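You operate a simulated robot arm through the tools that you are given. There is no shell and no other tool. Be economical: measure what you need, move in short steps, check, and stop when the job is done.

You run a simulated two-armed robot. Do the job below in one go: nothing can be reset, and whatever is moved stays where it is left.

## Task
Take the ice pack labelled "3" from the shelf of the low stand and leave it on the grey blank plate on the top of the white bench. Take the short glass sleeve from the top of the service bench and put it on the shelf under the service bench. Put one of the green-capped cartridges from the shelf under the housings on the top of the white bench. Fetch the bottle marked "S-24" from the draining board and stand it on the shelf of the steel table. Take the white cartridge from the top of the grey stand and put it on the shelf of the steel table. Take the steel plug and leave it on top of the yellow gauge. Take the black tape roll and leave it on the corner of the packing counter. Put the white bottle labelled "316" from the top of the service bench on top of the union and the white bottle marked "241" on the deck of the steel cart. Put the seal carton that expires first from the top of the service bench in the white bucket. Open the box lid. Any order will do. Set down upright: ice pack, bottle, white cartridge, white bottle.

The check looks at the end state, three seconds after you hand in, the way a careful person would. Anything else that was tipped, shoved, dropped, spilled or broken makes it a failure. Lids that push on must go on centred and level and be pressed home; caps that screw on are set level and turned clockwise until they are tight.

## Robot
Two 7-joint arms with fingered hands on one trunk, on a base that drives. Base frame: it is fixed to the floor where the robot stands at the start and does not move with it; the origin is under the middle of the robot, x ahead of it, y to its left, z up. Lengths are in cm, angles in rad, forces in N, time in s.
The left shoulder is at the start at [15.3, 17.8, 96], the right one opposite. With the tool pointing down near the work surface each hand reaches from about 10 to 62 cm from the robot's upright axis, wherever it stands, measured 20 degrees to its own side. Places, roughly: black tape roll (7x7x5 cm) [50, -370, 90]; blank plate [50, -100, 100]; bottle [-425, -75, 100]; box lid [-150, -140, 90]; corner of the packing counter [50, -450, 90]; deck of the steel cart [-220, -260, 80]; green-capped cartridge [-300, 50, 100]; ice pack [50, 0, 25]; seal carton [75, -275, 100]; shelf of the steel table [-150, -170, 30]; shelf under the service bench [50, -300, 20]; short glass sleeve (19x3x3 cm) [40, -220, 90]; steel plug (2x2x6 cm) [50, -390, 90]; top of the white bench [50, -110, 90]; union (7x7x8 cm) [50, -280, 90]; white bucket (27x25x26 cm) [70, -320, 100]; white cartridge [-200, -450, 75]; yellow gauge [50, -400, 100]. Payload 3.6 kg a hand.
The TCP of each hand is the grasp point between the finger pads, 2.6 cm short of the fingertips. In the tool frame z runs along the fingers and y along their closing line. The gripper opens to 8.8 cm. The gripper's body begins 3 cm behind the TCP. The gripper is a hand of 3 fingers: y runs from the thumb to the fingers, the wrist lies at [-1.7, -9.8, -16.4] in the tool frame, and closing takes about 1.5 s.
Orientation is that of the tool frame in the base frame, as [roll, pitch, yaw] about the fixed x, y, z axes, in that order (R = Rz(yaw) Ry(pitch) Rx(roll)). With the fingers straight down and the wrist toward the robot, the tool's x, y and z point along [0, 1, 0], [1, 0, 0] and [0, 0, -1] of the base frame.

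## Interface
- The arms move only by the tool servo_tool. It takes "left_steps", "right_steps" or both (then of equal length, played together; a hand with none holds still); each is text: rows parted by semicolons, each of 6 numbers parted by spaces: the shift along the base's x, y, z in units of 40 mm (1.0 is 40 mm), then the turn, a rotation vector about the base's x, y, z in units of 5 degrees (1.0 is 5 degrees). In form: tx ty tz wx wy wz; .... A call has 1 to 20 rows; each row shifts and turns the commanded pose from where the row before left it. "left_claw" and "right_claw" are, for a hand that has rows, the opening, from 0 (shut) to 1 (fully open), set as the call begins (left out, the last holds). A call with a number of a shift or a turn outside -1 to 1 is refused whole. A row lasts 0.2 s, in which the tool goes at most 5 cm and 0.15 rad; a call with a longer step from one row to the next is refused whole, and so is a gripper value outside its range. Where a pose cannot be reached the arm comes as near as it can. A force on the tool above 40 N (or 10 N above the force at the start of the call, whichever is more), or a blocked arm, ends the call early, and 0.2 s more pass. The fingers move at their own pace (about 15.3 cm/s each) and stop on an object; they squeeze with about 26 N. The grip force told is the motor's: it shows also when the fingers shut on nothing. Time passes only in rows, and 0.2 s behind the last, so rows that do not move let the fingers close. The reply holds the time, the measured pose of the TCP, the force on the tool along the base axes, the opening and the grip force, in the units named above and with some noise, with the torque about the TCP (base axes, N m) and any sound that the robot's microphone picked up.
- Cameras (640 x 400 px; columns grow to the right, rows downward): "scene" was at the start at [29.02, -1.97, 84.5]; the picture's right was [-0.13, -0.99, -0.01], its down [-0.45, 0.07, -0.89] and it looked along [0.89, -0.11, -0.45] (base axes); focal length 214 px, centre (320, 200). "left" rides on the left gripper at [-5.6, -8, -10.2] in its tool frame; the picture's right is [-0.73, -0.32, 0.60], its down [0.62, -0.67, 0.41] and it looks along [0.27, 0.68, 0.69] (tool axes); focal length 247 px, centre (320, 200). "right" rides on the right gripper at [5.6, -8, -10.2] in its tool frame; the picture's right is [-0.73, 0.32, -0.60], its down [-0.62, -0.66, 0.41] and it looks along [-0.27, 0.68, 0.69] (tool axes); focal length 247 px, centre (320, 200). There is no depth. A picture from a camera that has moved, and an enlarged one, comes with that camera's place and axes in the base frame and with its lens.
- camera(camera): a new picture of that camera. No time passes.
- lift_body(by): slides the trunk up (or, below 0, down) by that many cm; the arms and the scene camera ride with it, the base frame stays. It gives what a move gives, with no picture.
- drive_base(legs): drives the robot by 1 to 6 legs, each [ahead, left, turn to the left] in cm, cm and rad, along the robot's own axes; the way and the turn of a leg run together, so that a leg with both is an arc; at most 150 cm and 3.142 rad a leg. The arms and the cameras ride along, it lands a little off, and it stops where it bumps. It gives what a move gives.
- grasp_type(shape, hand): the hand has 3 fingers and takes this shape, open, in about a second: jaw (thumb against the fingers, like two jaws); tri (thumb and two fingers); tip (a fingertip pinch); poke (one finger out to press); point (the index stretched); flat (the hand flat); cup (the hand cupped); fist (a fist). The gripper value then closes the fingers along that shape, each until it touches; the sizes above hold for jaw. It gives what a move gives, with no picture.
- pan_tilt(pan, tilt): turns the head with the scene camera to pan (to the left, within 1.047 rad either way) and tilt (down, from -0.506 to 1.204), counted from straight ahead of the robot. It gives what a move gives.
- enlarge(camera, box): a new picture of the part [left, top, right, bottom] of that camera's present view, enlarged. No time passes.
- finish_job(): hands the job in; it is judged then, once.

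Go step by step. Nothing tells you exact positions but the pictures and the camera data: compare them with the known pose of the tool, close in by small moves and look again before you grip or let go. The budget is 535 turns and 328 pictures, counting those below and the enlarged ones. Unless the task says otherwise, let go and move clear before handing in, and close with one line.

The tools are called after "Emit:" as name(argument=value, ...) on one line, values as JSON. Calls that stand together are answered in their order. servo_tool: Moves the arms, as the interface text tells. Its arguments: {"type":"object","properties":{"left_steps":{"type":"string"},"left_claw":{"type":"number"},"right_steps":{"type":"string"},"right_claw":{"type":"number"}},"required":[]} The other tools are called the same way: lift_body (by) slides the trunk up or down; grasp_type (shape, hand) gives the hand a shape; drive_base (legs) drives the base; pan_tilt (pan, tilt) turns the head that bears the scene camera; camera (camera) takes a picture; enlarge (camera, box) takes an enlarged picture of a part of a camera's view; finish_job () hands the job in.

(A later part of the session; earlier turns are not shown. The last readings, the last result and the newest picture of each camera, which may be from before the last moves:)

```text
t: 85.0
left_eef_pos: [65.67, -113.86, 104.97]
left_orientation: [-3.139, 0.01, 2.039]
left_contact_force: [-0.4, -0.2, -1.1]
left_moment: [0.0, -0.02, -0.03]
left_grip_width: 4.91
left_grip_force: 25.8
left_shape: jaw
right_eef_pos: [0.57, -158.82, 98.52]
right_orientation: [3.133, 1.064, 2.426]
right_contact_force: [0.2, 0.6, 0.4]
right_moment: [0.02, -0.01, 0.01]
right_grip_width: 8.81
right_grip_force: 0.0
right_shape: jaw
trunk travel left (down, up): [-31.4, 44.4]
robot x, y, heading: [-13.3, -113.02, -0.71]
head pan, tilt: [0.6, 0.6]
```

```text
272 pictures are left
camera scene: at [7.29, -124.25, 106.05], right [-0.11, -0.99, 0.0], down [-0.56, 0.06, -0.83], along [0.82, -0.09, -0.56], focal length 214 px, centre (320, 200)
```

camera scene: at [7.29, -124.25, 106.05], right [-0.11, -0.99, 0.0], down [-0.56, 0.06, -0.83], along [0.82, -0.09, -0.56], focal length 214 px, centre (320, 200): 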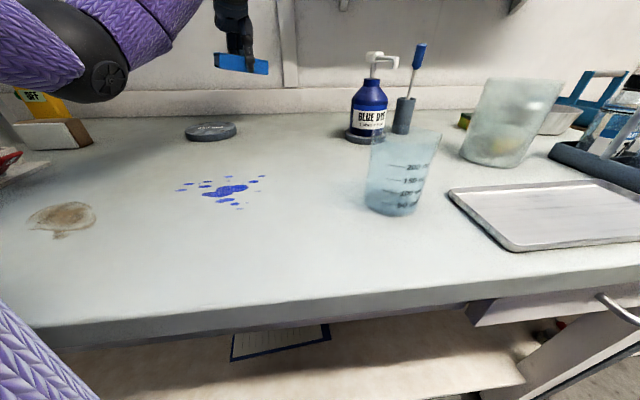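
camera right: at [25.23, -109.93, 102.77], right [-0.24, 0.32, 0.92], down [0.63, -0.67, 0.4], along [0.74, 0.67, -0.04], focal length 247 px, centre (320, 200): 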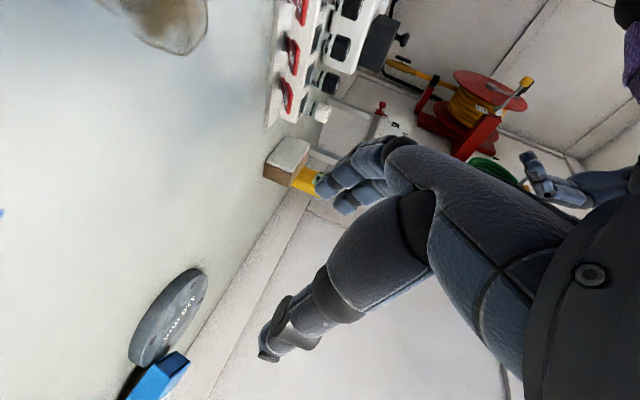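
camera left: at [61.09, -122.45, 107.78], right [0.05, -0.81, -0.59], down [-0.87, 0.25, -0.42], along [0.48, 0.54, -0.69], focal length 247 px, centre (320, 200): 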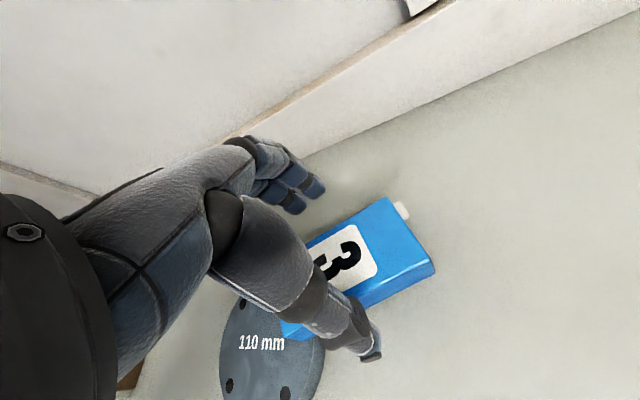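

Pack is held. Rolling it upright about the closing line (about 99°).

Emit:
servo_tool(left_steps="-0.1 0.1 0.2 -0.88 -0.45 0; -0.1 0.1 0.2 -0.88 -0.45 0; -0.1 0.1 0.2 -0.88 -0.45 0; -0.1 0.1 0.2 -0.88 -0.45 0; -0.1 0.1 0.2 -0.88 -0.45 0; -0.1 0.1 0 -0.88 -0.45 0; -0.1 0.1 0 -0.88 -0.45 0; -0.1 0.1 0 -0.88 -0.45 0; -0.1 0.1 0 -0.88 -0.45 0; -0.1 0.1 0 -0.88 -0.45 0; 0 0 0 -0.88 -0.45 0; 0 0 0 -0.88 -0.45 0; 0 0 0 -0.88 -0.45 0; 0 0 0 -0.88 -0.45 0; 0 0 0 -0.88 -0.45 0; 0 0 0 -0.88 -0.45 0; 0 0 0 -0.88 -0.45 0; 0 0 0 -0.88 -0.45 0")

Emit:
camera(camera="scene")

Emit:
camera(camera="left")

```text
t: 88.0
left_eef_pos: [62.16, -105.71, 117.45]
left_orientation: [2.669, 1.174, 1.685]
left_contact_force: [-0.7, 0.9, -1.3]
left_moment: [0.0, 0.01, 0.04]
left_grip_width: 4.85
left_grip_force: 26.4
left_shape: jaw
right_eef_pos: [-0.03, -159.14, 98.2]
right_orientation: [3.122, 1.067, 2.414]
right_contact_force: [0.6, 0.2, -0.8]
right_moment: [-0.02, 0.01, 0.01]
right_grip_width: 8.76
right_grip_force: 0.0
right_shape: jaw
trunk travel left (down, up): [-31.4, 44.4]
robot x, y, heading: [-13.16, -113.18, -0.713]
head pan, tilt: [0.6, 0.6]
stopped in row 14 (left hand): the arm was blocked; the commanded pose is now the measured one
```

```text
271 pictures are left
camera scene: at [6.61, -124.61, 105.96], right [-0.11, -0.99, 0.0], down [-0.55, 0.07, -0.83], along [0.82, -0.09, -0.56], focal length 214 px, centre (320, 200)
```

scene: 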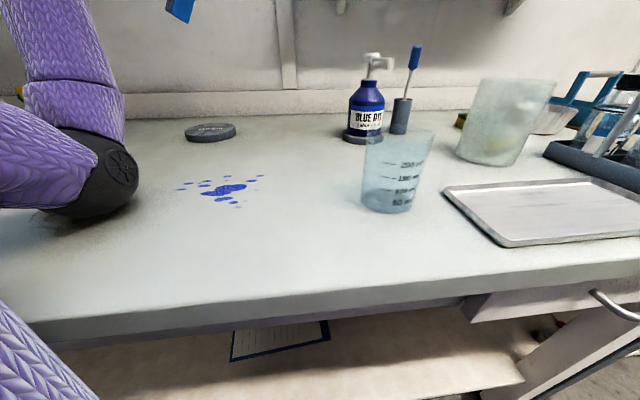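

```text
270 pictures are left
camera left: at [50.16, -104.13, 124.73], right [0.09, -0.91, 0.41], down [-0.36, -0.42, -0.83], along [0.93, -0.07, -0.37], focal length 247 px, centre (320, 200)
```

left: 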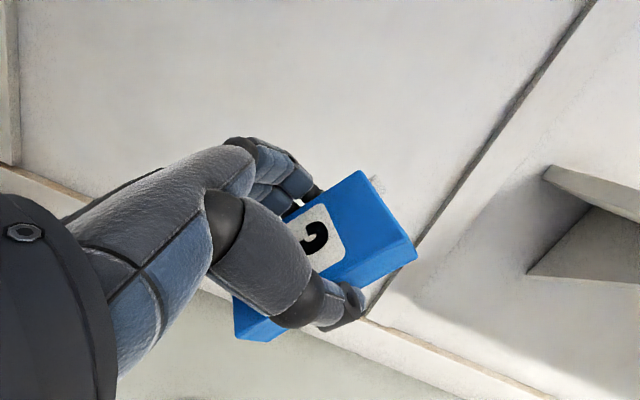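

The left elbow came down on the bench. Raising the trunk to lift it clear, then checking.

Emit:
lift_body(by=22)

Emit:
pan_tilt(pan=0.9, tilt=0.6)

Emit:
camera(camera="scene")

```text
t: 90.4
left_eef_pos: [63.03, -105.57, 138.21]
left_orientation: [2.728, 1.176, 1.733]
left_contact_force: [0.5, -0.2, -1.7]
left_moment: [0.01, 0.01, -0.01]
left_grip_width: 4.87
left_grip_force: 25.6
left_shape: jaw
right_eef_pos: [0.62, -158.86, 120.45]
right_orientation: [-3.14, 1.062, 2.431]
right_contact_force: [-0.3, 0.1, 0.4]
right_moment: [0.0, -0.05, 0.02]
right_grip_width: 8.77
right_grip_force: 0.0
right_shape: jaw
trunk travel left (down, up): [-53.4, 22.4]
robot x, y, heading: [-12.93, -113.31, -0.712]
head pan, tilt: [0.6, 0.6]
```

```text
t: 91.2
left_eef_pos: [63.0, -105.57, 138.27]
left_orientation: [2.727, 1.177, 1.733]
left_contact_force: [0.4, -0.5, -1.5]
left_moment: [0.02, 0.01, -0.02]
left_grip_width: 4.88
left_grip_force: 26.2
left_shape: jaw
right_eef_pos: [0.62, -158.78, 120.37]
right_orientation: [3.141, 1.063, 2.431]
right_contact_force: [-0.5, 0.3, 0.6]
right_moment: [-0.02, 0.04, 0.01]
right_grip_width: 8.77
right_grip_force: 0.0
right_shape: jaw
trunk travel left (down, up): [-53.4, 22.4]
robot x, y, heading: [-13.34, -113.19, -0.711]
head pan, tilt: [0.901, 0.6]
```

```text
269 pictures are left
camera scene: at [5.67, -120.23, 129.28], right [0.19, -0.98, 0.0], down [-0.56, -0.1, -0.82], along [0.81, 0.15, -0.57], focal length 214 px, centre (320, 200)
```

scene: 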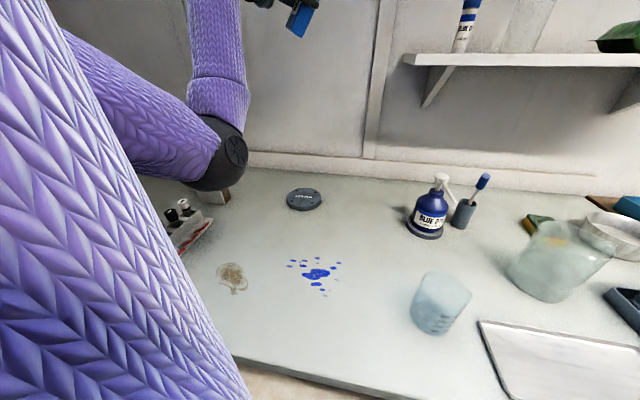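

Emit:
servo_tool(left_steps="0 0 0 -0.85 -0.25 0; 0 0 0 -0.85 -0.25 0; 0 0 0 -0.85 -0.25 0; 0 0 0 -0.85 -0.25 0; 0 0 0 -0.85 -0.25 0; 0 0 0 -0.85 -0.25 0; 0 0 0 -0.85 -0.25 0")

Emit:
pan_tilt(pan=0.75, tilt=0.2)

Emit:
camera(camera="scene")

Emit:
camera(camera="left")

```text
t: 92.8
left_eef_pos: [62.88, -105.44, 138.29]
left_orientation: [0.003, 1.41, -0.975]
left_contact_force: [0.4, -1.0, -1.6]
left_moment: [-0.02, -0.01, 0.02]
left_grip_width: 4.87
left_grip_force: 26.1
left_shape: jaw
right_eef_pos: [0.53, -158.8, 120.43]
right_orientation: [3.14, 1.063, 2.43]
right_contact_force: [-0.7, 0.0, -0.5]
right_moment: [0.01, -0.03, -0.04]
right_grip_width: 8.78
right_grip_force: 0.1
right_shape: jaw
trunk travel left (down, up): [-53.4, 22.4]
robot x, y, heading: [-13.03, -113.26, -0.714]
head pan, tilt: [0.901, 0.6]
```

```text
t: 93.6
left_eef_pos: [63.07, -105.4, 138.45]
left_orientation: [-0.002, 1.414, -0.983]
left_contact_force: [0.1, 0.7, -1.8]
left_moment: [0.04, 0.0, -0.01]
left_grip_width: 4.91
left_grip_force: 26.3
left_shape: jaw
right_eef_pos: [0.75, -158.87, 120.49]
right_orientation: [3.14, 1.063, 2.43]
right_contact_force: [-0.3, 0.2, 0.5]
right_moment: [-0.02, 0.01, -0.02]
right_grip_width: 8.77
right_grip_force: 0.2
right_shape: jaw
trunk travel left (down, up): [-53.4, 22.4]
robot x, y, heading: [-13.14, -112.83, -0.713]
head pan, tilt: [0.75, 0.201]
```

```text
268 pictures are left
camera scene: at [6.3, -121.53, 132.95], right [0.04, -1.0, 0.0], down [-0.2, -0.01, -0.98], along [0.98, 0.04, -0.2], focal length 214 px, centre (320, 200)
```

scene: 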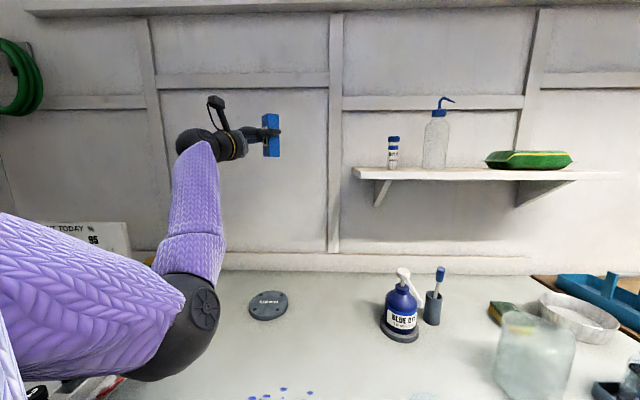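

```text
267 pictures are left
camera left: at [50.26, -100.75, 142.36], right [0.0, -0.57, 0.82], down [-0.27, -0.79, -0.55], along [0.96, -0.22, -0.16], focal length 247 px, centre (320, 200)
```

left: 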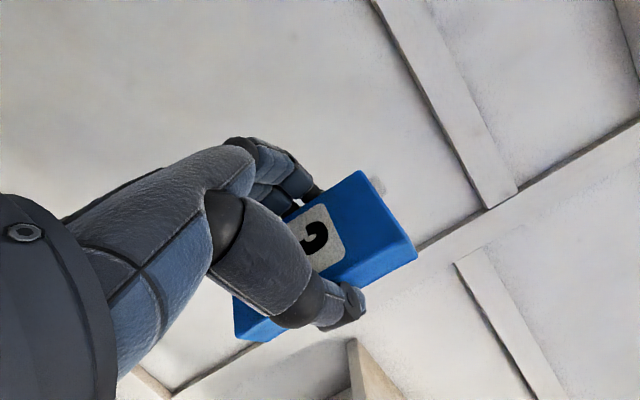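

Emit:
enlarge(camera="scene", box=[220, 90, 320, 180])

```text
4.44 times, centred on (270, 135) of scene
camera zoom: at [6.3, -121.53, 132.95], right [0.04, -1.0, 0.0], down [-0.2, -0.01, -0.98], along [0.98, 0.04, -0.2], focal length 953 px, centre (542, 489)
```

zoom: 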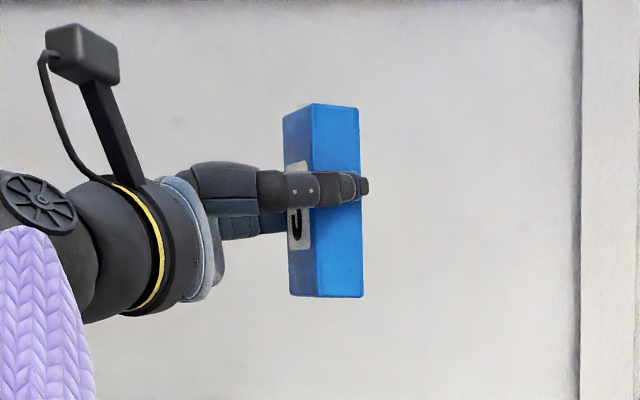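

The pack is now upright, gripped 5.7 cm above its foot. I'll lower the hand with the arm (trunk high) to see how the elbow behaves.

Emit:
servo_tool(left_steps="-0.2 0.05 -0.8 0 0 0; -0.2 0.05 -0.8 0 0 0; -0.2 0.05 -0.8 0 0 0; -0.2 0.05 -0.8 0 0 0; -0.15 0.05 -0.8 0 0 0")

Emit:
camera(camera="scene")

```text
t: 94.8
left_eef_pos: [58.95, -104.38, 122.17]
left_orientation: [0.019, 1.415, -0.959]
left_contact_force: [0.7, 0.4, -1.5]
left_moment: [-0.02, 0.03, 0.0]
left_grip_width: 4.89
left_grip_force: 25.8
left_shape: jaw
right_eef_pos: [0.57, -158.7, 120.47]
right_orientation: [-3.141, 1.065, 2.433]
right_contact_force: [-1.1, 0.2, -0.1]
right_moment: [0.0, -0.01, 0.01]
right_grip_width: 8.8
right_grip_force: 0.1
right_shape: jaw
trunk travel left (down, up): [-53.4, 22.4]
robot x, y, heading: [-13.05, -113.55, -0.712]
head pan, tilt: [0.75, 0.201]
```

```text
265 pictures are left
camera scene: at [6.29, -121.47, 132.96], right [0.04, -1.0, 0.0], down [-0.2, -0.01, -0.98], along [0.98, 0.04, -0.2], focal length 214 px, centre (320, 200)
```

scene: 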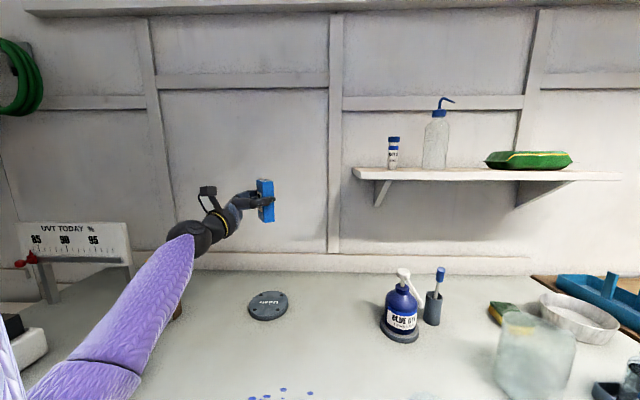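

Emit:
servo_tool(left_steps="0 0 -0.8 0 0 0; 0 0 -0.8 0 0 0; 0 0 -0.8 0 0 0; 0 0 -0.8 0 0 0")

Emit:
pan_tilt(pan=0.9, tilt=0.5)

Emit:
camera(camera="scene")

```text
t: 95.8
left_eef_pos: [59.27, -104.76, 109.39]
left_orientation: [-0.008, 1.414, -0.99]
left_contact_force: [0.2, -0.2, -1.0]
left_moment: [-0.01, 0.01, 0.01]
left_grip_width: 4.88
left_grip_force: 26.3
left_shape: jaw
right_eef_pos: [0.81, -158.85, 120.37]
right_orientation: [3.138, 1.061, 2.428]
right_contact_force: [-0.1, -0.7, -0.7]
right_moment: [0.01, 0.02, 0.01]
right_grip_width: 8.82
right_grip_force: 0.1
right_shape: jaw
trunk travel left (down, up): [-53.4, 22.4]
robot x, y, heading: [-13.38, -113.07, -0.715]
head pan, tilt: [0.75, 0.201]
```

```text
t: 96.6
left_eef_pos: [59.25, -104.64, 109.56]
left_orientation: [0.005, 1.415, -0.974]
left_contact_force: [0.5, -0.4, -1.1]
left_moment: [0.02, 0.01, 0.01]
left_grip_width: 4.86
left_grip_force: 25.9
left_shape: jaw
right_eef_pos: [0.59, -158.87, 120.37]
right_orientation: [3.141, 1.065, 2.429]
right_contact_force: [0.4, -0.1, 0.5]
right_moment: [0.04, -0.02, -0.01]
right_grip_width: 8.78
right_grip_force: 0.1
right_shape: jaw
trunk travel left (down, up): [-53.4, 22.4]
robot x, y, heading: [-13.03, -112.89, -0.714]
head pan, tilt: [0.901, 0.499]
```

```text
264 pictures are left
camera scene: at [5.93, -120.18, 130.19], right [0.19, -0.98, 0.0], down [-0.47, -0.09, -0.88], along [0.86, 0.16, -0.48], focal length 214 px, centre (320, 200)
```

scene: 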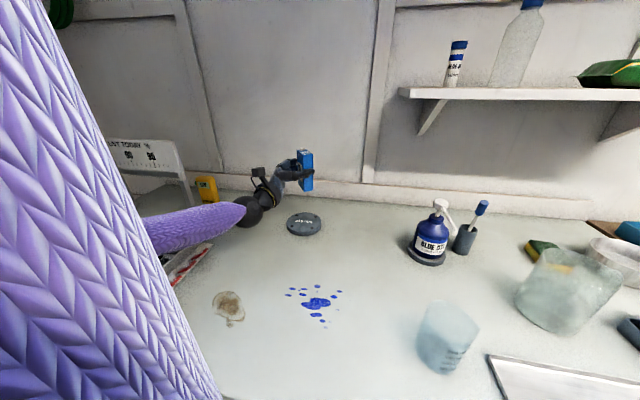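

The forearm would come near the cuvette rack if I lower this way. I'll swing the hand about the vertical by 50° so it approaches from the robot's side instead.

Emit:
servo_tool(left_steps="0 0 0 0 0 1; 0 0 0 0 0 1; 0 0 0 0 0 1; 0 0 0 0 0 1; 0 0 0 0 0 1; 0 0 0 0 0 1; 0 0 0 0 0 1; 0 0 0 0 0 1; 0 0 0 0 0 1; 0 0 0 0 0 1")

Emit:
camera(camera="scene")

```text
t: 98.8
left_eef_pos: [59.34, -104.52, 109.34]
left_orientation: [0.007, 1.413, -0.098]
left_contact_force: [0.3, -0.5, -0.6]
left_moment: [-0.01, 0.04, 0.01]
left_grip_width: 4.87
left_grip_force: 26.5
left_shape: jaw
right_eef_pos: [0.63, -158.87, 120.38]
right_orientation: [3.141, 1.062, 2.43]
right_contact_force: [-0.2, -0.4, 0.2]
right_moment: [-0.01, 0.02, -0.01]
right_grip_width: 8.77
right_grip_force: 0.0
right_shape: jaw
trunk travel left (down, up): [-53.4, 22.4]
robot x, y, heading: [-13.16, -113.15, -0.712]
head pan, tilt: [0.901, 0.499]
```

```text
263 pictures are left
camera scene: at [5.94, -120.21, 130.18], right [0.19, -0.98, 0.0], down [-0.47, -0.09, -0.88], along [0.86, 0.16, -0.48], focal length 214 px, centre (320, 200)
```

scene: 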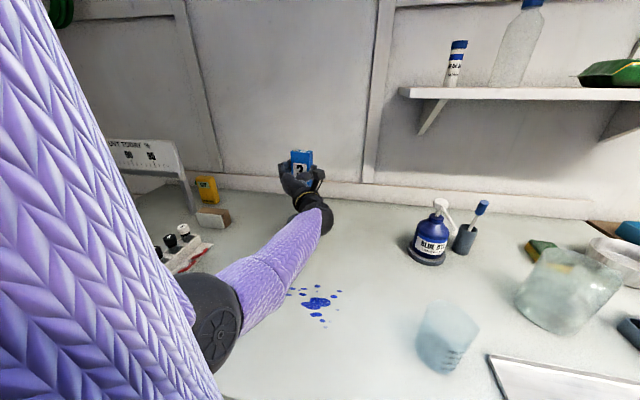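

Emit:
servo_tool(left_steps="0 0 -0.7 0 0 0; 0 0 -0.7 0 0 0; 0 0 -0.5 0 0 0")

Emit:
camera(camera="scene")

Emit:
camera(camera="left")

```text
t: 99.6
left_eef_pos: [59.07, -104.32, 101.85]
left_orientation: [0.003, 1.414, -0.104]
left_contact_force: [-0.5, -0.4, -0.9]
left_moment: [0.0, 0.04, -0.01]
left_grip_width: 4.88
left_grip_force: 26.6
left_shape: jaw
right_eef_pos: [0.7, -158.86, 120.57]
right_orientation: [-3.14, 1.063, 2.433]
right_contact_force: [-0.4, -0.4, 0.8]
right_moment: [-0.04, 0.0, -0.01]
right_grip_width: 8.79
right_grip_force: 0.1
right_shape: jaw
trunk travel left (down, up): [-53.4, 22.4]
robot x, y, heading: [-12.99, -113.11, -0.714]
head pan, tilt: [0.901, 0.499]
```

```text
262 pictures are left
camera scene: at [5.96, -120.18, 130.18], right [0.19, -0.98, 0.0], down [-0.47, -0.09, -0.88], along [0.86, 0.16, -0.48], focal length 214 px, centre (320, 200)
```

scene: 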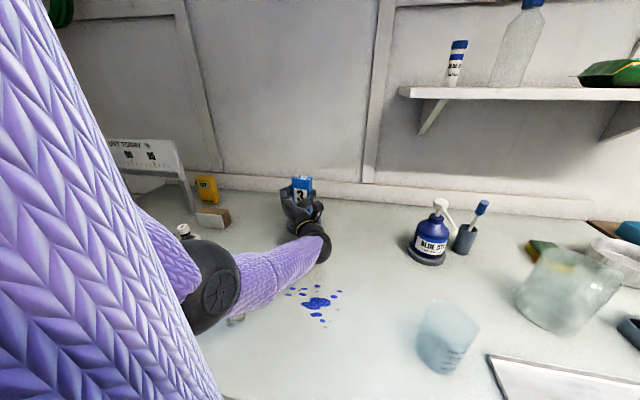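

```text
261 pictures are left
camera left: at [47.31, -111.08, 105.92], right [0.44, -0.37, 0.82], down [0.43, -0.71, -0.55], along [0.79, 0.59, -0.16], focal length 247 px, centre (320, 200)
```

left: 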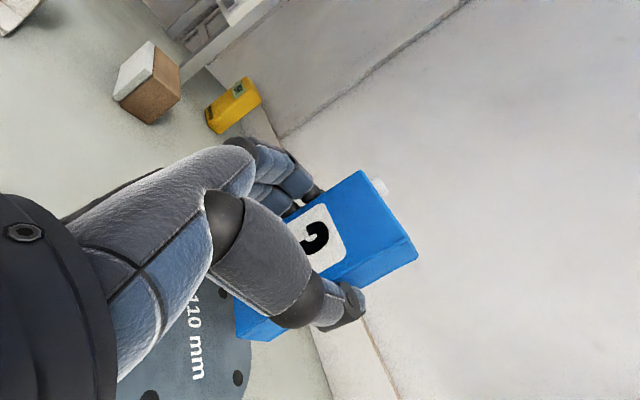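

Emit:
servo_tool(left_steps="0 0 -0.3 0 0 0; 0 0 -0.3 0 0 0")

Emit:
enlarge(camera="scene", box=[170, 150, 370, 330])

```text
t: 100.2
left_eef_pos: [59.12, -104.41, 99.46]
left_orientation: [0.012, 1.414, -0.096]
left_contact_force: [-0.6, 0.1, -1.2]
left_moment: [0.02, 0.03, 0.01]
left_grip_width: 4.87
left_grip_force: 26.1
left_shape: jaw
right_eef_pos: [0.7, -158.76, 120.55]
right_orientation: [3.14, 1.063, 2.43]
right_contact_force: [-0.1, -0.5, -0.1]
right_moment: [-0.01, 0.0, 0.02]
right_grip_width: 8.77
right_grip_force: 0.0
right_shape: jaw
trunk travel left (down, up): [-53.4, 22.4]
robot x, y, heading: [-12.86, -113.03, -0.713]
head pan, tilt: [0.901, 0.499]
```

```text
2.22 times, centred on (270, 240) of scene
camera zoom: at [5.95, -120.18, 130.18], right [0.19, -0.98, 0.0], down [-0.47, -0.09, -0.88], along [0.86, 0.16, -0.48], focal length 477 px, centre (431, 111)
```

zoom: 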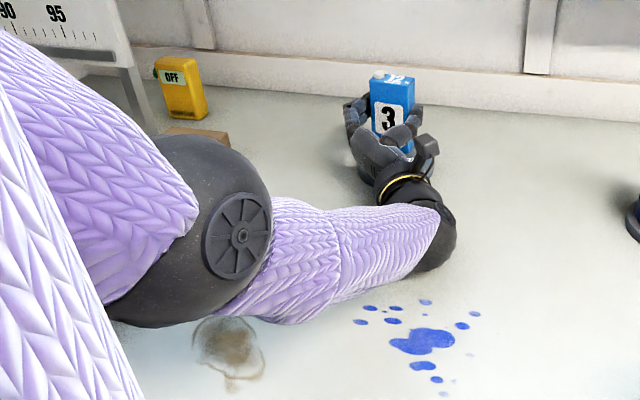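

The elbow is clear of the rack. Lowering the last bit in small steps.

Emit:
servo_tool(left_steps="0 0 -0.15 0 0 0; 0 0 -0.1 0 0 0; 0 0 0 0 0 0")

Emit:
enlarge(camera="scene", box=[260, 160, 340, 220])

Emit:
camera(camera="left")

```text
t: 101.0
left_eef_pos: [59.13, -104.38, 98.63]
left_orientation: [0.012, 1.415, -0.097]
left_contact_force: [0.6, 0.6, -2.0]
left_moment: [-0.03, 0.02, 0.04]
left_grip_width: 4.86
left_grip_force: 25.6
left_shape: jaw
right_eef_pos: [0.72, -158.86, 120.57]
right_orientation: [3.141, 1.064, 2.43]
right_contact_force: [0.3, -0.6, -0.3]
right_moment: [0.0, -0.02, 0.0]
right_grip_width: 8.75
right_grip_force: 0.0
right_shape: jaw
trunk travel left (down, up): [-53.4, 22.4]
robot x, y, heading: [-12.82, -113.32, -0.712]
head pan, tilt: [0.901, 0.499]
```

```text
6.67 times, centred on (300, 190) of scene
camera zoom: at [5.92, -120.18, 130.19], right [0.19, -0.98, 0.0], down [-0.47, -0.09, -0.88], along [0.86, 0.16, -0.48], focal length 1430 px, centre (453, 267)
```

zoom: 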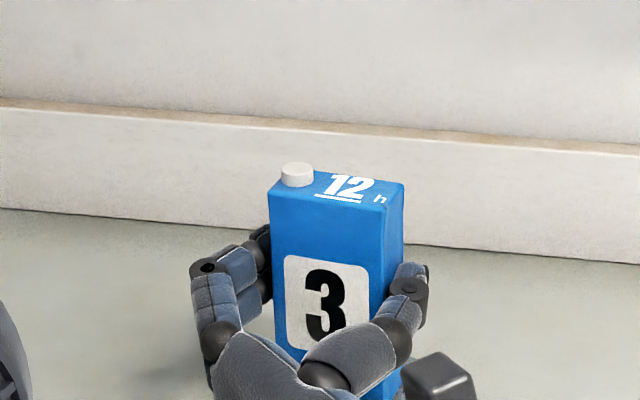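

```text
258 pictures are left
camera left: at [47.33, -111.05, 102.64], right [0.44, -0.37, 0.82], down [0.43, -0.71, -0.55], along [0.79, 0.59, -0.16], focal length 247 px, centre (320, 200)
```

left: 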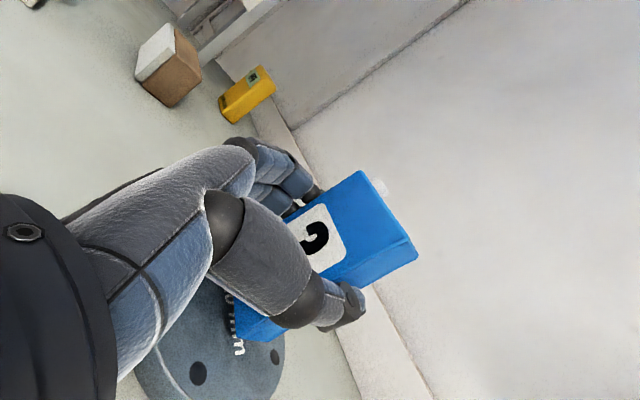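

Emit:
servo_tool(left_steps="0.05 -0.1 -0.1 0 0 0; 0 0 -0.06 0 0 0; 0 0 0 0 0 0")

```text
t: 101.8
left_eef_pos: [58.95, -104.16, 98.54]
left_orientation: [-0.003, 1.413, -0.11]
left_contact_force: [0.5, -1.3, -0.9]
left_moment: [0.01, 0.02, 0.03]
left_grip_width: 4.88
left_grip_force: 25.6
left_shape: jaw
left hand out of reach, approached as far as the arm can: row 1
right_eef_pos: [0.63, -158.84, 120.43]
right_orientation: [3.137, 1.062, 2.427]
right_contact_force: [-0.3, -0.2, 0.0]
right_moment: [0.01, 0.01, -0.01]
right_grip_width: 8.77
right_grip_force: 0.0
right_shape: jaw
trunk travel left (down, up): [-53.4, 22.4]
robot x, y, heading: [-12.77, -113.33, -0.714]
head pan, tilt: [0.901, 0.499]
```

Emit:
lift_body(by=-0.6)

Emit:
enlarge(camera="scene", box=[230, 160, 350, 270])

```text
t: 102.4
left_eef_pos: [59.03, -104.24, 97.88]
left_orientation: [-0.003, 1.415, -0.11]
left_contact_force: [-0.3, 0.3, -1.3]
left_moment: [0.02, 0.02, -0.01]
left_grip_width: 4.84
left_grip_force: 25.7
left_shape: jaw
right_eef_pos: [0.6, -158.9, 119.93]
right_orientation: [-3.141, 1.065, 2.432]
right_contact_force: [0.3, 0.2, 0.3]
right_moment: [0.0, 0.02, 0.03]
right_grip_width: 8.78
right_grip_force: 0.1
right_shape: jaw
trunk travel left (down, up): [-52.8, 23.0]
robot x, y, heading: [-13.17, -112.84, -0.713]
head pan, tilt: [0.901, 0.499]
```

```text
3.64 times, centred on (290, 215) of scene
camera zoom: at [5.96, -120.19, 129.57], right [0.19, -0.98, 0.0], down [-0.47, -0.09, -0.88], along [0.86, 0.16, -0.48], focal length 780 px, centre (429, 146)
```

zoom: 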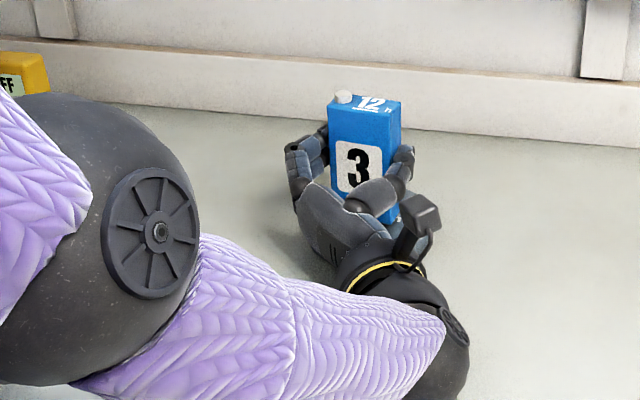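

Emit:
lift_body(by=-0.5)

```text
t: 102.9
left_eef_pos: [58.99, -104.2, 97.93]
left_orientation: [0.008, 1.404, -0.098]
left_contact_force: [-0.3, -0.8, -1.7]
left_moment: [-0.01, 0.03, -0.01]
left_grip_width: 4.87
left_grip_force: 26.2
left_shape: jaw
right_eef_pos: [0.36, -158.77, 119.47]
right_orientation: [3.139, 1.066, 2.428]
right_contact_force: [-0.1, -0.2, 0.3]
right_moment: [0.02, 0.01, -0.02]
right_grip_width: 8.79
right_grip_force: 0.1
right_shape: jaw
trunk travel left (down, up): [-52.3, 23.5]
robot x, y, heading: [-12.78, -113.22, -0.714]
head pan, tilt: [0.901, 0.499]
```

Emit:
enlarge(camera="left", box=[170, 280, 330, 400])

```text
3.33 times, centred on (250, 340) of left
camera zoom: at [47.18, -110.9, 101.88], right [0.43, -0.37, 0.82], down [0.44, -0.72, -0.55], along [0.79, 0.6, -0.15], focal length 823 px, centre (553, -267)
```

zoom: 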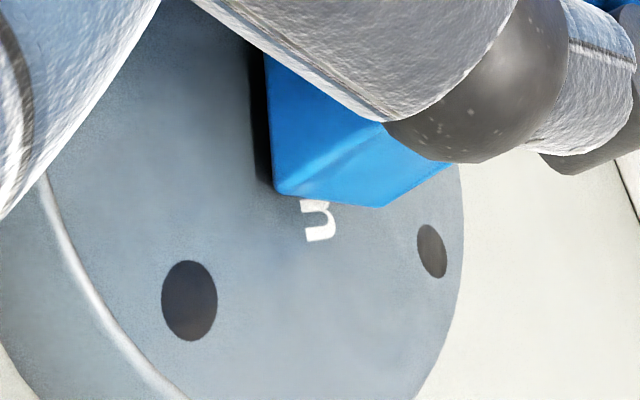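

About 3 mm of gap is left and the wrist already rests on the bench. I'll open fully, lift a hair, and withdraw by driving the base straight back along the finger direction.

Emit:
servo_tool(left_steps="0 0 0 0 0 0; 0 0 0 0 0 0; 0 0 0 0 0 0; 0 0 0 0 0 0; 0 0 0 0 0 0", left_claw=1)

Emit:
camera(camera="left")

Emit:
enlarge(camera="scene", box=[260, 160, 340, 220])

```text
t: 104.1
left_eef_pos: [59.05, -104.27, 97.99]
left_orientation: [-0.008, 1.404, -0.114]
left_contact_force: [-0.6, 0.2, -0.1]
left_moment: [0.03, -0.01, 0.0]
left_grip_width: 8.76
left_grip_force: 0.2
left_shape: jaw
right_eef_pos: [0.32, -158.71, 119.42]
right_orientation: [3.138, 1.065, 2.428]
right_contact_force: [0.3, 0.5, -0.2]
right_moment: [0.01, 0.02, 0.0]
right_grip_width: 8.77
right_grip_force: 0.0
right_shape: jaw
trunk travel left (down, up): [-52.3, 23.5]
robot x, y, heading: [-13.21, -112.78, -0.709]
head pan, tilt: [0.901, 0.499]
```

```text
255 pictures are left
camera left: at [47.17, -110.91, 101.87], right [0.43, -0.37, 0.82], down [0.44, -0.72, -0.55], along [0.79, 0.6, -0.15], focal length 247 px, centre (320, 200)
```

left: 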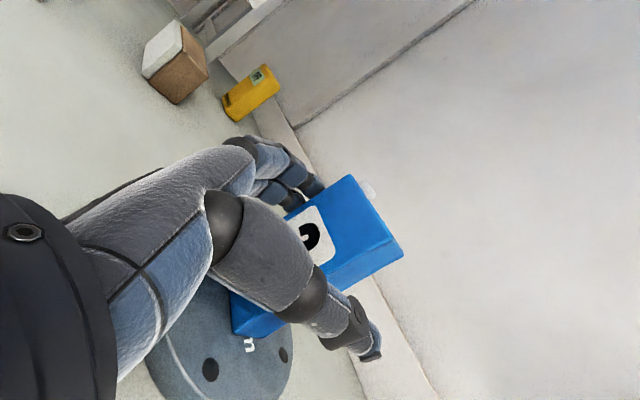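

```text
6.67 times, centred on (300, 190) of scene
camera zoom: at [5.6, -120.09, 129.14], right [0.19, -0.98, 0.0], down [-0.47, -0.09, -0.88], along [0.86, 0.16, -0.48], focal length 1430 px, centre (453, 267)
```

zoom: 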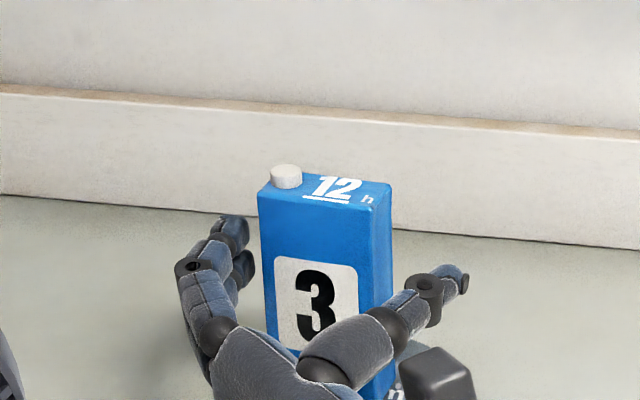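

Standing upright on the plate. Withdrawing with the base.

Emit:
lift_body(by=0.7)

Emit:
drive_base(legs=[[-4.1, -2.8, 0]])

Emit:
enlarge(camera="scene", box=[240, 150, 360, 240])

```text
t: 104.7
left_eef_pos: [58.67, -104.41, 97.74]
left_orientation: [0.001, 1.422, -0.11]
left_contact_force: [0.1, 0.0, 0.5]
left_moment: [0.01, 0.02, 0.0]
left_grip_width: 8.78
left_grip_force: 0.1
left_shape: jaw
right_eef_pos: [0.57, -158.87, 120.04]
right_orientation: [3.136, 1.061, 2.428]
right_contact_force: [-0.9, 1.1, -0.2]
right_moment: [0.02, 0.0, 0.03]
right_grip_width: 8.78
right_grip_force: 0.2
right_shape: jaw
trunk travel left (down, up): [-53.0, 22.8]
robot x, y, heading: [-13.07, -112.99, -0.714]
head pan, tilt: [0.901, 0.499]
```

```text
t: 105.6
left_eef_pos: [53.92, -103.71, 98.27]
left_orientation: [-0.006, 1.411, -0.115]
left_contact_force: [-0.6, 0.5, 0.8]
left_moment: [-0.01, 0.01, -0.02]
left_grip_width: 8.79
left_grip_force: 0.0
left_shape: jaw
right_eef_pos: [-4.53, -158.31, 120.08]
right_orientation: [3.138, 1.066, 2.428]
right_contact_force: [-0.8, -0.2, -0.1]
right_moment: [-0.01, -0.03, -0.01]
right_grip_width: 8.79
right_grip_force: 0.0
right_shape: jaw
trunk travel left (down, up): [-53.0, 22.8]
robot x, y, heading: [-17.67, -112.76, -0.715]
head pan, tilt: [0.901, 0.499]
```

```text
4.44 times, centred on (300, 195) of scene
camera zoom: at [0.72, -119.64, 129.83], right [0.19, -0.98, 0.0], down [-0.47, -0.09, -0.88], along [0.86, 0.16, -0.48], focal length 953 px, centre (409, 222)
```

zoom: 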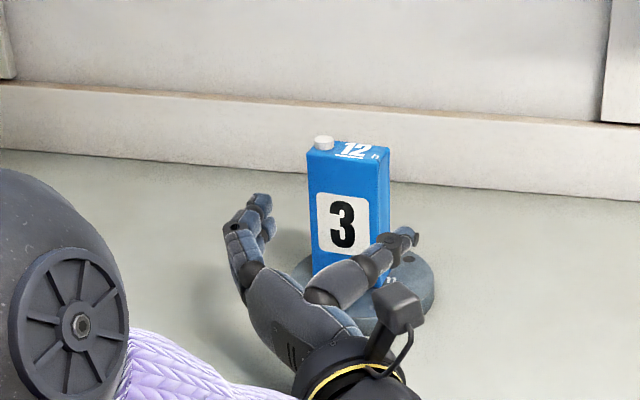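

Emit:
drive_base(legs=[[-4.9, -3.4, 0]])

Emit:
lift_body(by=15)

Emit:
pan_tilt(pan=0.75, tilt=0.5)

Emit:
camera(camera="scene")

```text
t: 106.6
left_eef_pos: [48.05, -103.22, 98.22]
left_orientation: [0.01, 1.411, -0.098]
left_contact_force: [0.0, -0.6, 0.1]
left_moment: [-0.01, -0.01, -0.01]
left_grip_width: 8.77
left_grip_force: 0.0
left_shape: jaw
right_eef_pos: [-10.52, -157.71, 120.15]
right_orientation: [3.137, 1.064, 2.428]
right_contact_force: [-0.2, 0.2, -1.4]
right_moment: [0.02, -0.04, 0.0]
right_grip_width: 8.79
right_grip_force: 0.2
right_shape: jaw
trunk travel left (down, up): [-53.0, 22.8]
robot x, y, heading: [-24.01, -111.91, -0.715]
head pan, tilt: [0.901, 0.499]
```

```text
t: 108.3
left_eef_pos: [48.2, -103.14, 113.72]
left_orientation: [-0.024, 1.406, -0.13]
left_contact_force: [-0.2, 0.1, 0.3]
left_moment: [-0.04, 0.02, 0.02]
left_grip_width: 8.78
left_grip_force: 0.1
left_shape: jaw
right_eef_pos: [-10.13, -157.65, 135.07]
right_orientation: [3.138, 1.062, 2.43]
right_contact_force: [0.0, -0.6, 0.2]
right_moment: [0.0, 0.0, 0.02]
right_grip_width: 8.79
right_grip_force: 0.1
right_shape: jaw
trunk travel left (down, up): [-68.0, 7.8]
robot x, y, heading: [-23.87, -111.65, -0.711]
head pan, tilt: [0.901, 0.499]
```

```text
t: 109.0
left_eef_pos: [48.24, -103.13, 113.65]
left_orientation: [-0.04, 1.407, -0.148]
left_contact_force: [-0.3, -0.3, 0.0]
left_moment: [0.0, 0.04, -0.01]
left_grip_width: 8.79
left_grip_force: 0.2
left_shape: jaw
right_eef_pos: [-10.02, -157.78, 135.13]
right_orientation: [3.138, 1.065, 2.429]
right_contact_force: [-0.3, -0.2, -0.9]
right_moment: [-0.03, 0.0, -0.03]
right_grip_width: 8.79
right_grip_force: 0.1
right_shape: jaw
trunk travel left (down, up): [-68.0, 7.8]
robot x, y, heading: [-23.59, -111.81, -0.713]
head pan, tilt: [0.75, 0.499]
```

```text
252 pictures are left
camera scene: at [-4.92, -120.25, 144.98], right [0.04, -1.0, 0.0], down [-0.48, -0.02, -0.88], along [0.88, 0.03, -0.48], focal length 214 px, centre (320, 200)
```

scene: 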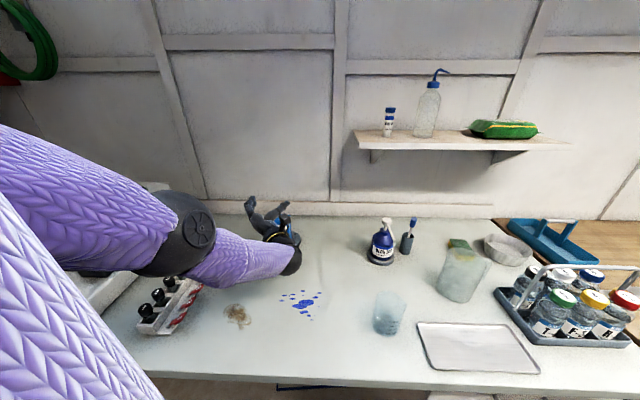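

Ice pack placed. Now I'll back away, face the bench again, and turn the left hand back to fingers-down for the next picks.

Emit:
drive_base(legs=[[-12, -10, 0], [0, 0, 0.713]])

Emit:
servo_tool(left_steps="0 0 0 0 0 -1; 0 0 0 0 0 -1; 0 0 0 0 0 -1; 0 0 0 0 0 -1; 0 0 0 0 0 -1; 0 0 0 0 0 -1; 0 0 0 0 0 -1; 0 0 0 0 0 -1; 0 0 0 0 0 -1; 0 0 0 0 0 -1")

```text
t: 112.3
left_eef_pos: [8.6, -57.59, 113.69]
left_orientation: [-0.026, 1.405, 0.589]
left_contact_force: [-0.4, 0.1, -0.9]
left_moment: [-0.02, 0.03, -0.01]
left_grip_width: 8.75
left_grip_force: 0.1
left_shape: jaw
right_eef_pos: [0.87, -137.07, 135.08]
right_orientation: [3.136, 1.062, -3.133]
right_contact_force: [0.2, 0.7, 0.8]
right_moment: [-0.05, 0.0, 0.0]
right_grip_width: 8.78
right_grip_force: 0.1
right_shape: jaw
trunk travel left (down, up): [-68.0, 7.8]
robot x, y, heading: [-39.62, -111.63, 0.007]
head pan, tilt: [0.75, 0.499]
```

```text
t: 114.5
left_eef_pos: [8.54, -57.54, 113.63]
left_orientation: [-0.031, 1.406, -0.291]
left_contact_force: [0.0, 0.3, 0.7]
left_moment: [0.01, 0.01, 0.03]
left_grip_width: 8.75
left_grip_force: 0.1
left_shape: jaw
right_eef_pos: [0.85, -137.07, 134.99]
right_orientation: [3.142, 1.065, -3.129]
right_contact_force: [0.9, -0.2, -0.4]
right_moment: [0.0, 0.02, -0.01]
right_grip_width: 8.78
right_grip_force: 0.1
right_shape: jaw
trunk travel left (down, up): [-68.0, 7.8]
robot x, y, heading: [-39.89, -111.83, 0.01]
head pan, tilt: [0.75, 0.499]
```

Emit:
servo_tool(left_steps="0 -0.3 0 0.284 0.948 0; 0 -0.3 0 0.284 0.948 0; 0 -0.3 0 0.284 0.948 0; 0 -0.3 0 0.284 0.948 0; 0 -0.3 0 0.284 0.948 0; 0 -0.3 0 0.284 0.948 0; 0 -0.3 0 0.284 0.948 0; 0 -0.3 0 0.284 0.948 0; 0 -0.3 0 0.284 0.948 0; 0 -0.3 0 0.284 0.948 0; 0 -0.3 0 0.284 0.948 0; 0 -0.3 0 0.284 0.948 0; 0 -0.3 0 0.284 0.948 0; 0 -0.3 0 0.284 0.948 0; 0 -0.3 0 0.284 0.948 0; 0 -0.3 0 0.284 0.948 0; 0 -0.3 0 0.284 0.948 0; 0 -0.3 0 0.284 0.948 0; 0 -0.3 0 0.284 0.948 0; 0 0 0 0.23 0.76 0")

Emit:
servo_tool(left_steps="0 0 0 0 0 -1; 0 0 0 0 0 -1; 0 0 0 0 0 -1; 0 0 0 0 0 -1; 0 0 0 0 0 -1; 0 0 0 0 0 -1; 0 0 0 0 0 -1; 0 0 0 0 0 -1; 0 0 0 0 0 -1; 0 0 0 0 0 -1; 0 0 0 0 0 -1; 0 0 0 0 0 -1; 0 0 0 0 0 -1; 0 0 0 0 0 -1")

```text
t: 116.9
left_eef_pos: [7.67, -62.41, 116.67]
left_orientation: [2.892, 0.751, 2.729]
left_contact_force: [0.4, 0.4, -0.5]
left_moment: [-0.01, 0.02, 0.04]
left_grip_width: 8.75
left_grip_force: 0.0
left_shape: jaw
right_eef_pos: [0.94, -137.05, 135.12]
right_orientation: [3.141, 1.063, -3.129]
right_contact_force: [-0.1, -1.3, 0.0]
right_moment: [0.02, -0.02, 0.0]
right_grip_width: 8.77
right_grip_force: 0.1
right_shape: jaw
trunk travel left (down, up): [-68.0, 7.8]
robot x, y, heading: [-39.49, -111.46, 0.013]
head pan, tilt: [0.75, 0.499]
stopped in row 11 (left hand): the arm was blocked; the commanded pose is now the measured one
```

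```text
t: 119.9
left_eef_pos: [7.74, -62.48, 116.6]
left_orientation: [2.893, 0.75, 1.504]
left_contact_force: [1.0, -0.9, -0.7]
left_moment: [0.01, 0.03, 0.01]
left_grip_width: 8.79
left_grip_force: 0.0
left_shape: jaw
right_eef_pos: [1.05, -137.1, 135.05]
right_orientation: [3.136, 1.064, -3.134]
right_contact_force: [0.4, 0.6, -0.9]
right_moment: [0.0, 0.01, 0.02]
right_grip_width: 8.78
right_grip_force: 0.0
right_shape: jaw
trunk travel left (down, up): [-68.0, 7.8]
robot x, y, heading: [-39.67, -111.74, 0.01]
head pan, tilt: [0.75, 0.499]
```

Emit:
servo_tool(left_steps="0 0 0 0.957 0.268 -0.037; 0 0 0 0.957 0.268 -0.037; 0 0 0 0.957 0.268 -0.037; 0 0 0 0.957 0.268 -0.037; 0 0 0 0.957 0.268 -0.037; 0 0 0 0.957 0.268 -0.037; 0 0 0 0.957 0.268 -0.037; 0 0 0 0.957 0.268 -0.037; 0 0 0 0.957 0.268 -0.037")

Emit:
servo_tool(left_steps="0 -1 0 0 0 0; 0 -1 0 0 0 0; 0 -1 0 0 0 0; 0 -1 0 0 0 0; 0 -1 0 0 0 0; 0 -1 0 0 0 0")

Emit:
pan_tilt(pan=-0.8, tilt=0.5)

Emit:
camera(camera="scene")

```text
t: 121.9
left_eef_pos: [7.66, -62.51, 116.68]
left_orientation: [3.139, -0.003, 1.576]
left_contact_force: [0.4, -0.2, -0.1]
left_moment: [-0.02, 0.01, -0.02]
left_grip_width: 8.81
left_grip_force: 0.0
left_shape: jaw
right_eef_pos: [0.84, -137.12, 135.0]
right_orientation: [3.137, 1.063, -3.135]
right_contact_force: [-0.2, -0.2, 0.1]
right_moment: [-0.03, -0.02, 0.02]
right_grip_width: 8.78
right_grip_force: 0.0
right_shape: jaw
trunk travel left (down, up): [-68.0, 7.8]
robot x, y, heading: [-39.83, -111.58, 0.01]
head pan, tilt: [0.75, 0.499]
```

```text
t: 123.3
left_eef_pos: [8.02, -86.81, 116.8]
left_orientation: [3.138, 0.0, 1.576]
left_contact_force: [0.0, 1.0, 0.0]
left_moment: [0.03, 0.0, -0.01]
left_grip_width: 8.81
left_grip_force: 0.1
left_shape: jaw
right_eef_pos: [0.99, -137.23, 135.05]
right_orientation: [3.136, 1.063, -3.136]
right_contact_force: [0.4, 0.2, -0.5]
right_moment: [0.01, 0.02, 0.0]
right_grip_width: 8.79
right_grip_force: 0.0
right_shape: jaw
trunk travel left (down, up): [-68.0, 7.8]
robot x, y, heading: [-39.77, -111.63, 0.005]
head pan, tilt: [0.75, 0.499]
```

```text
t: 124.9
left_eef_pos: [7.9, -86.53, 116.77]
left_orientation: [3.14, 0.0, 1.573]
left_contact_force: [-0.3, -0.7, 0.4]
left_moment: [0.01, -0.01, 0.01]
left_grip_width: 8.77
left_grip_force: 0.2
left_shape: jaw
right_eef_pos: [0.97, -137.09, 135.04]
right_orientation: [3.137, 1.062, -3.135]
right_contact_force: [-0.5, -0.1, 0.3]
right_moment: [0.0, 0.03, -0.02]
right_grip_width: 8.78
right_grip_force: 0.1
right_shape: jaw
trunk travel left (down, up): [-68.0, 7.8]
robot x, y, heading: [-39.96, -111.47, 0.008]
head pan, tilt: [-0.799, 0.499]
```

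```text
251 pictures are left
camera scene: at [-20.2, -118.18, 144.98], right [-0.71, -0.7, 0.0], down [-0.34, 0.34, -0.88], along [0.62, -0.62, -0.48], focal length 214 px, centre (320, 200)
```

scene: 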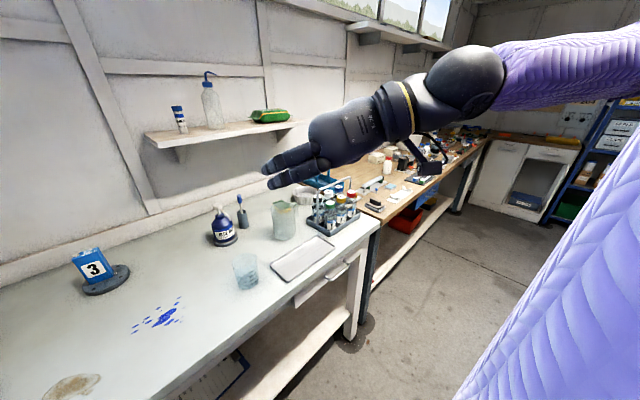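

Emit:
drive_base(legs=[[0, -105, 0]])

Emit:
pan_tilt(pan=-0.2, tilt=0.6)

Emit:
camera(camera="scene")

```text
t: 130.4
left_eef_pos: [9.18, -192.22, 116.75]
left_orientation: [3.139, 0.002, 1.582]
left_contact_force: [0.1, -0.2, -0.5]
left_moment: [-0.02, 0.0, -0.01]
left_grip_width: 8.76
left_grip_force: 0.1
left_shape: jaw
right_eef_pos: [2.4, -242.84, 134.96]
right_orientation: [3.141, 1.063, -3.124]
right_contact_force: [0.8, 0.2, 0.3]
right_moment: [-0.02, 0.01, -0.03]
right_grip_width: 8.79
right_grip_force: 0.1
right_shape: jaw
trunk travel left (down, up): [-68.0, 7.8]
robot x, y, heading: [-38.07, -217.87, 0.012]
head pan, tilt: [-0.799, 0.499]
```

```text
t: 131.4
left_eef_pos: [9.1, -192.24, 116.84]
left_orientation: [3.14, 0.003, 1.581]
left_contact_force: [0.0, 0.8, 0.1]
left_moment: [0.01, 0.01, 0.01]
left_grip_width: 8.76
left_grip_force: 0.0
left_shape: jaw
right_eef_pos: [2.36, -242.84, 135.01]
right_orientation: [3.135, 1.063, -3.129]
right_contact_force: [0.3, 0.7, 0.0]
right_moment: [-0.01, -0.01, 0.0]
right_grip_width: 8.8
right_grip_force: 0.0
right_shape: jaw
trunk travel left (down, up): [-68.0, 7.8]
robot x, y, heading: [-38.47, -217.61, 0.015]
head pan, tilt: [-0.201, 0.6]
```

```text
250 pictures are left
camera scene: at [-16.62, -219.23, 144.07], right [-0.19, -0.98, 0.0], down [-0.56, 0.1, -0.83], along [0.81, -0.15, -0.56], focal length 214 px, centre (320, 200)
```

scene: 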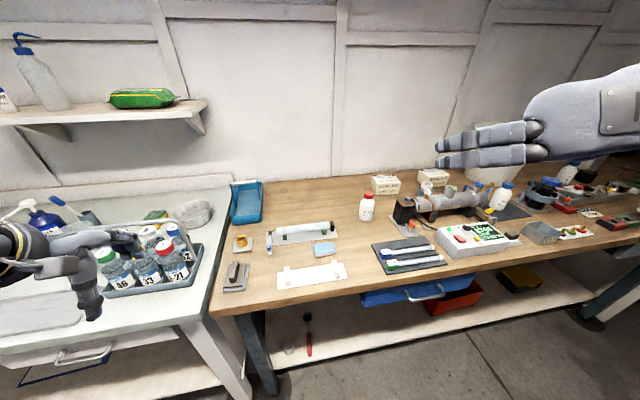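

Emit:
enlarge(camera="scene", box=[200, 150, 440, 310])

Emit:
enlarge(camera="scene", box=[400, 130, 640, 290])

```text
2.50 times, centred on (320, 230) of scene
camera zoom: at [-16.62, -219.23, 144.07], right [-0.19, -0.98, 0.0], down [-0.56, 0.1, -0.83], along [0.81, -0.15, -0.56], focal length 536 px, centre (320, 125)
```

zoom: 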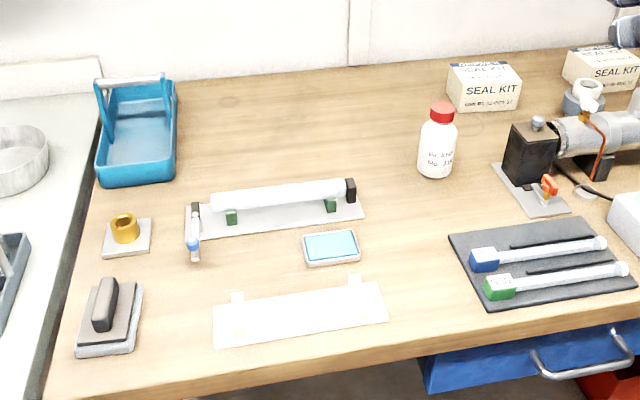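

```text
2.50 times, centred on (520, 210) of scene
camera zoom: at [-16.62, -219.23, 144.07], right [-0.19, -0.98, 0.0], down [-0.56, 0.1, -0.83], along [0.81, -0.15, -0.56], focal length 536 px, centre (-180, 175)
```

zoom: 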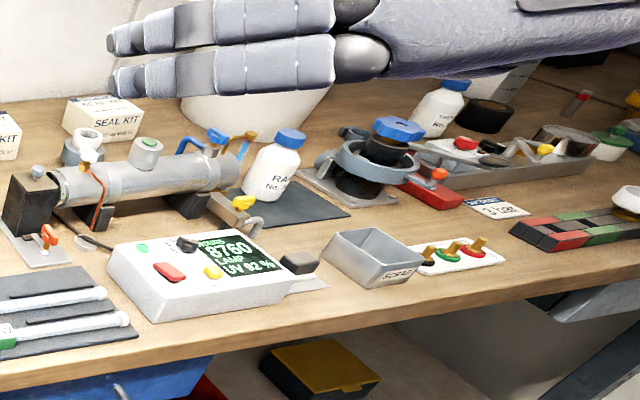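

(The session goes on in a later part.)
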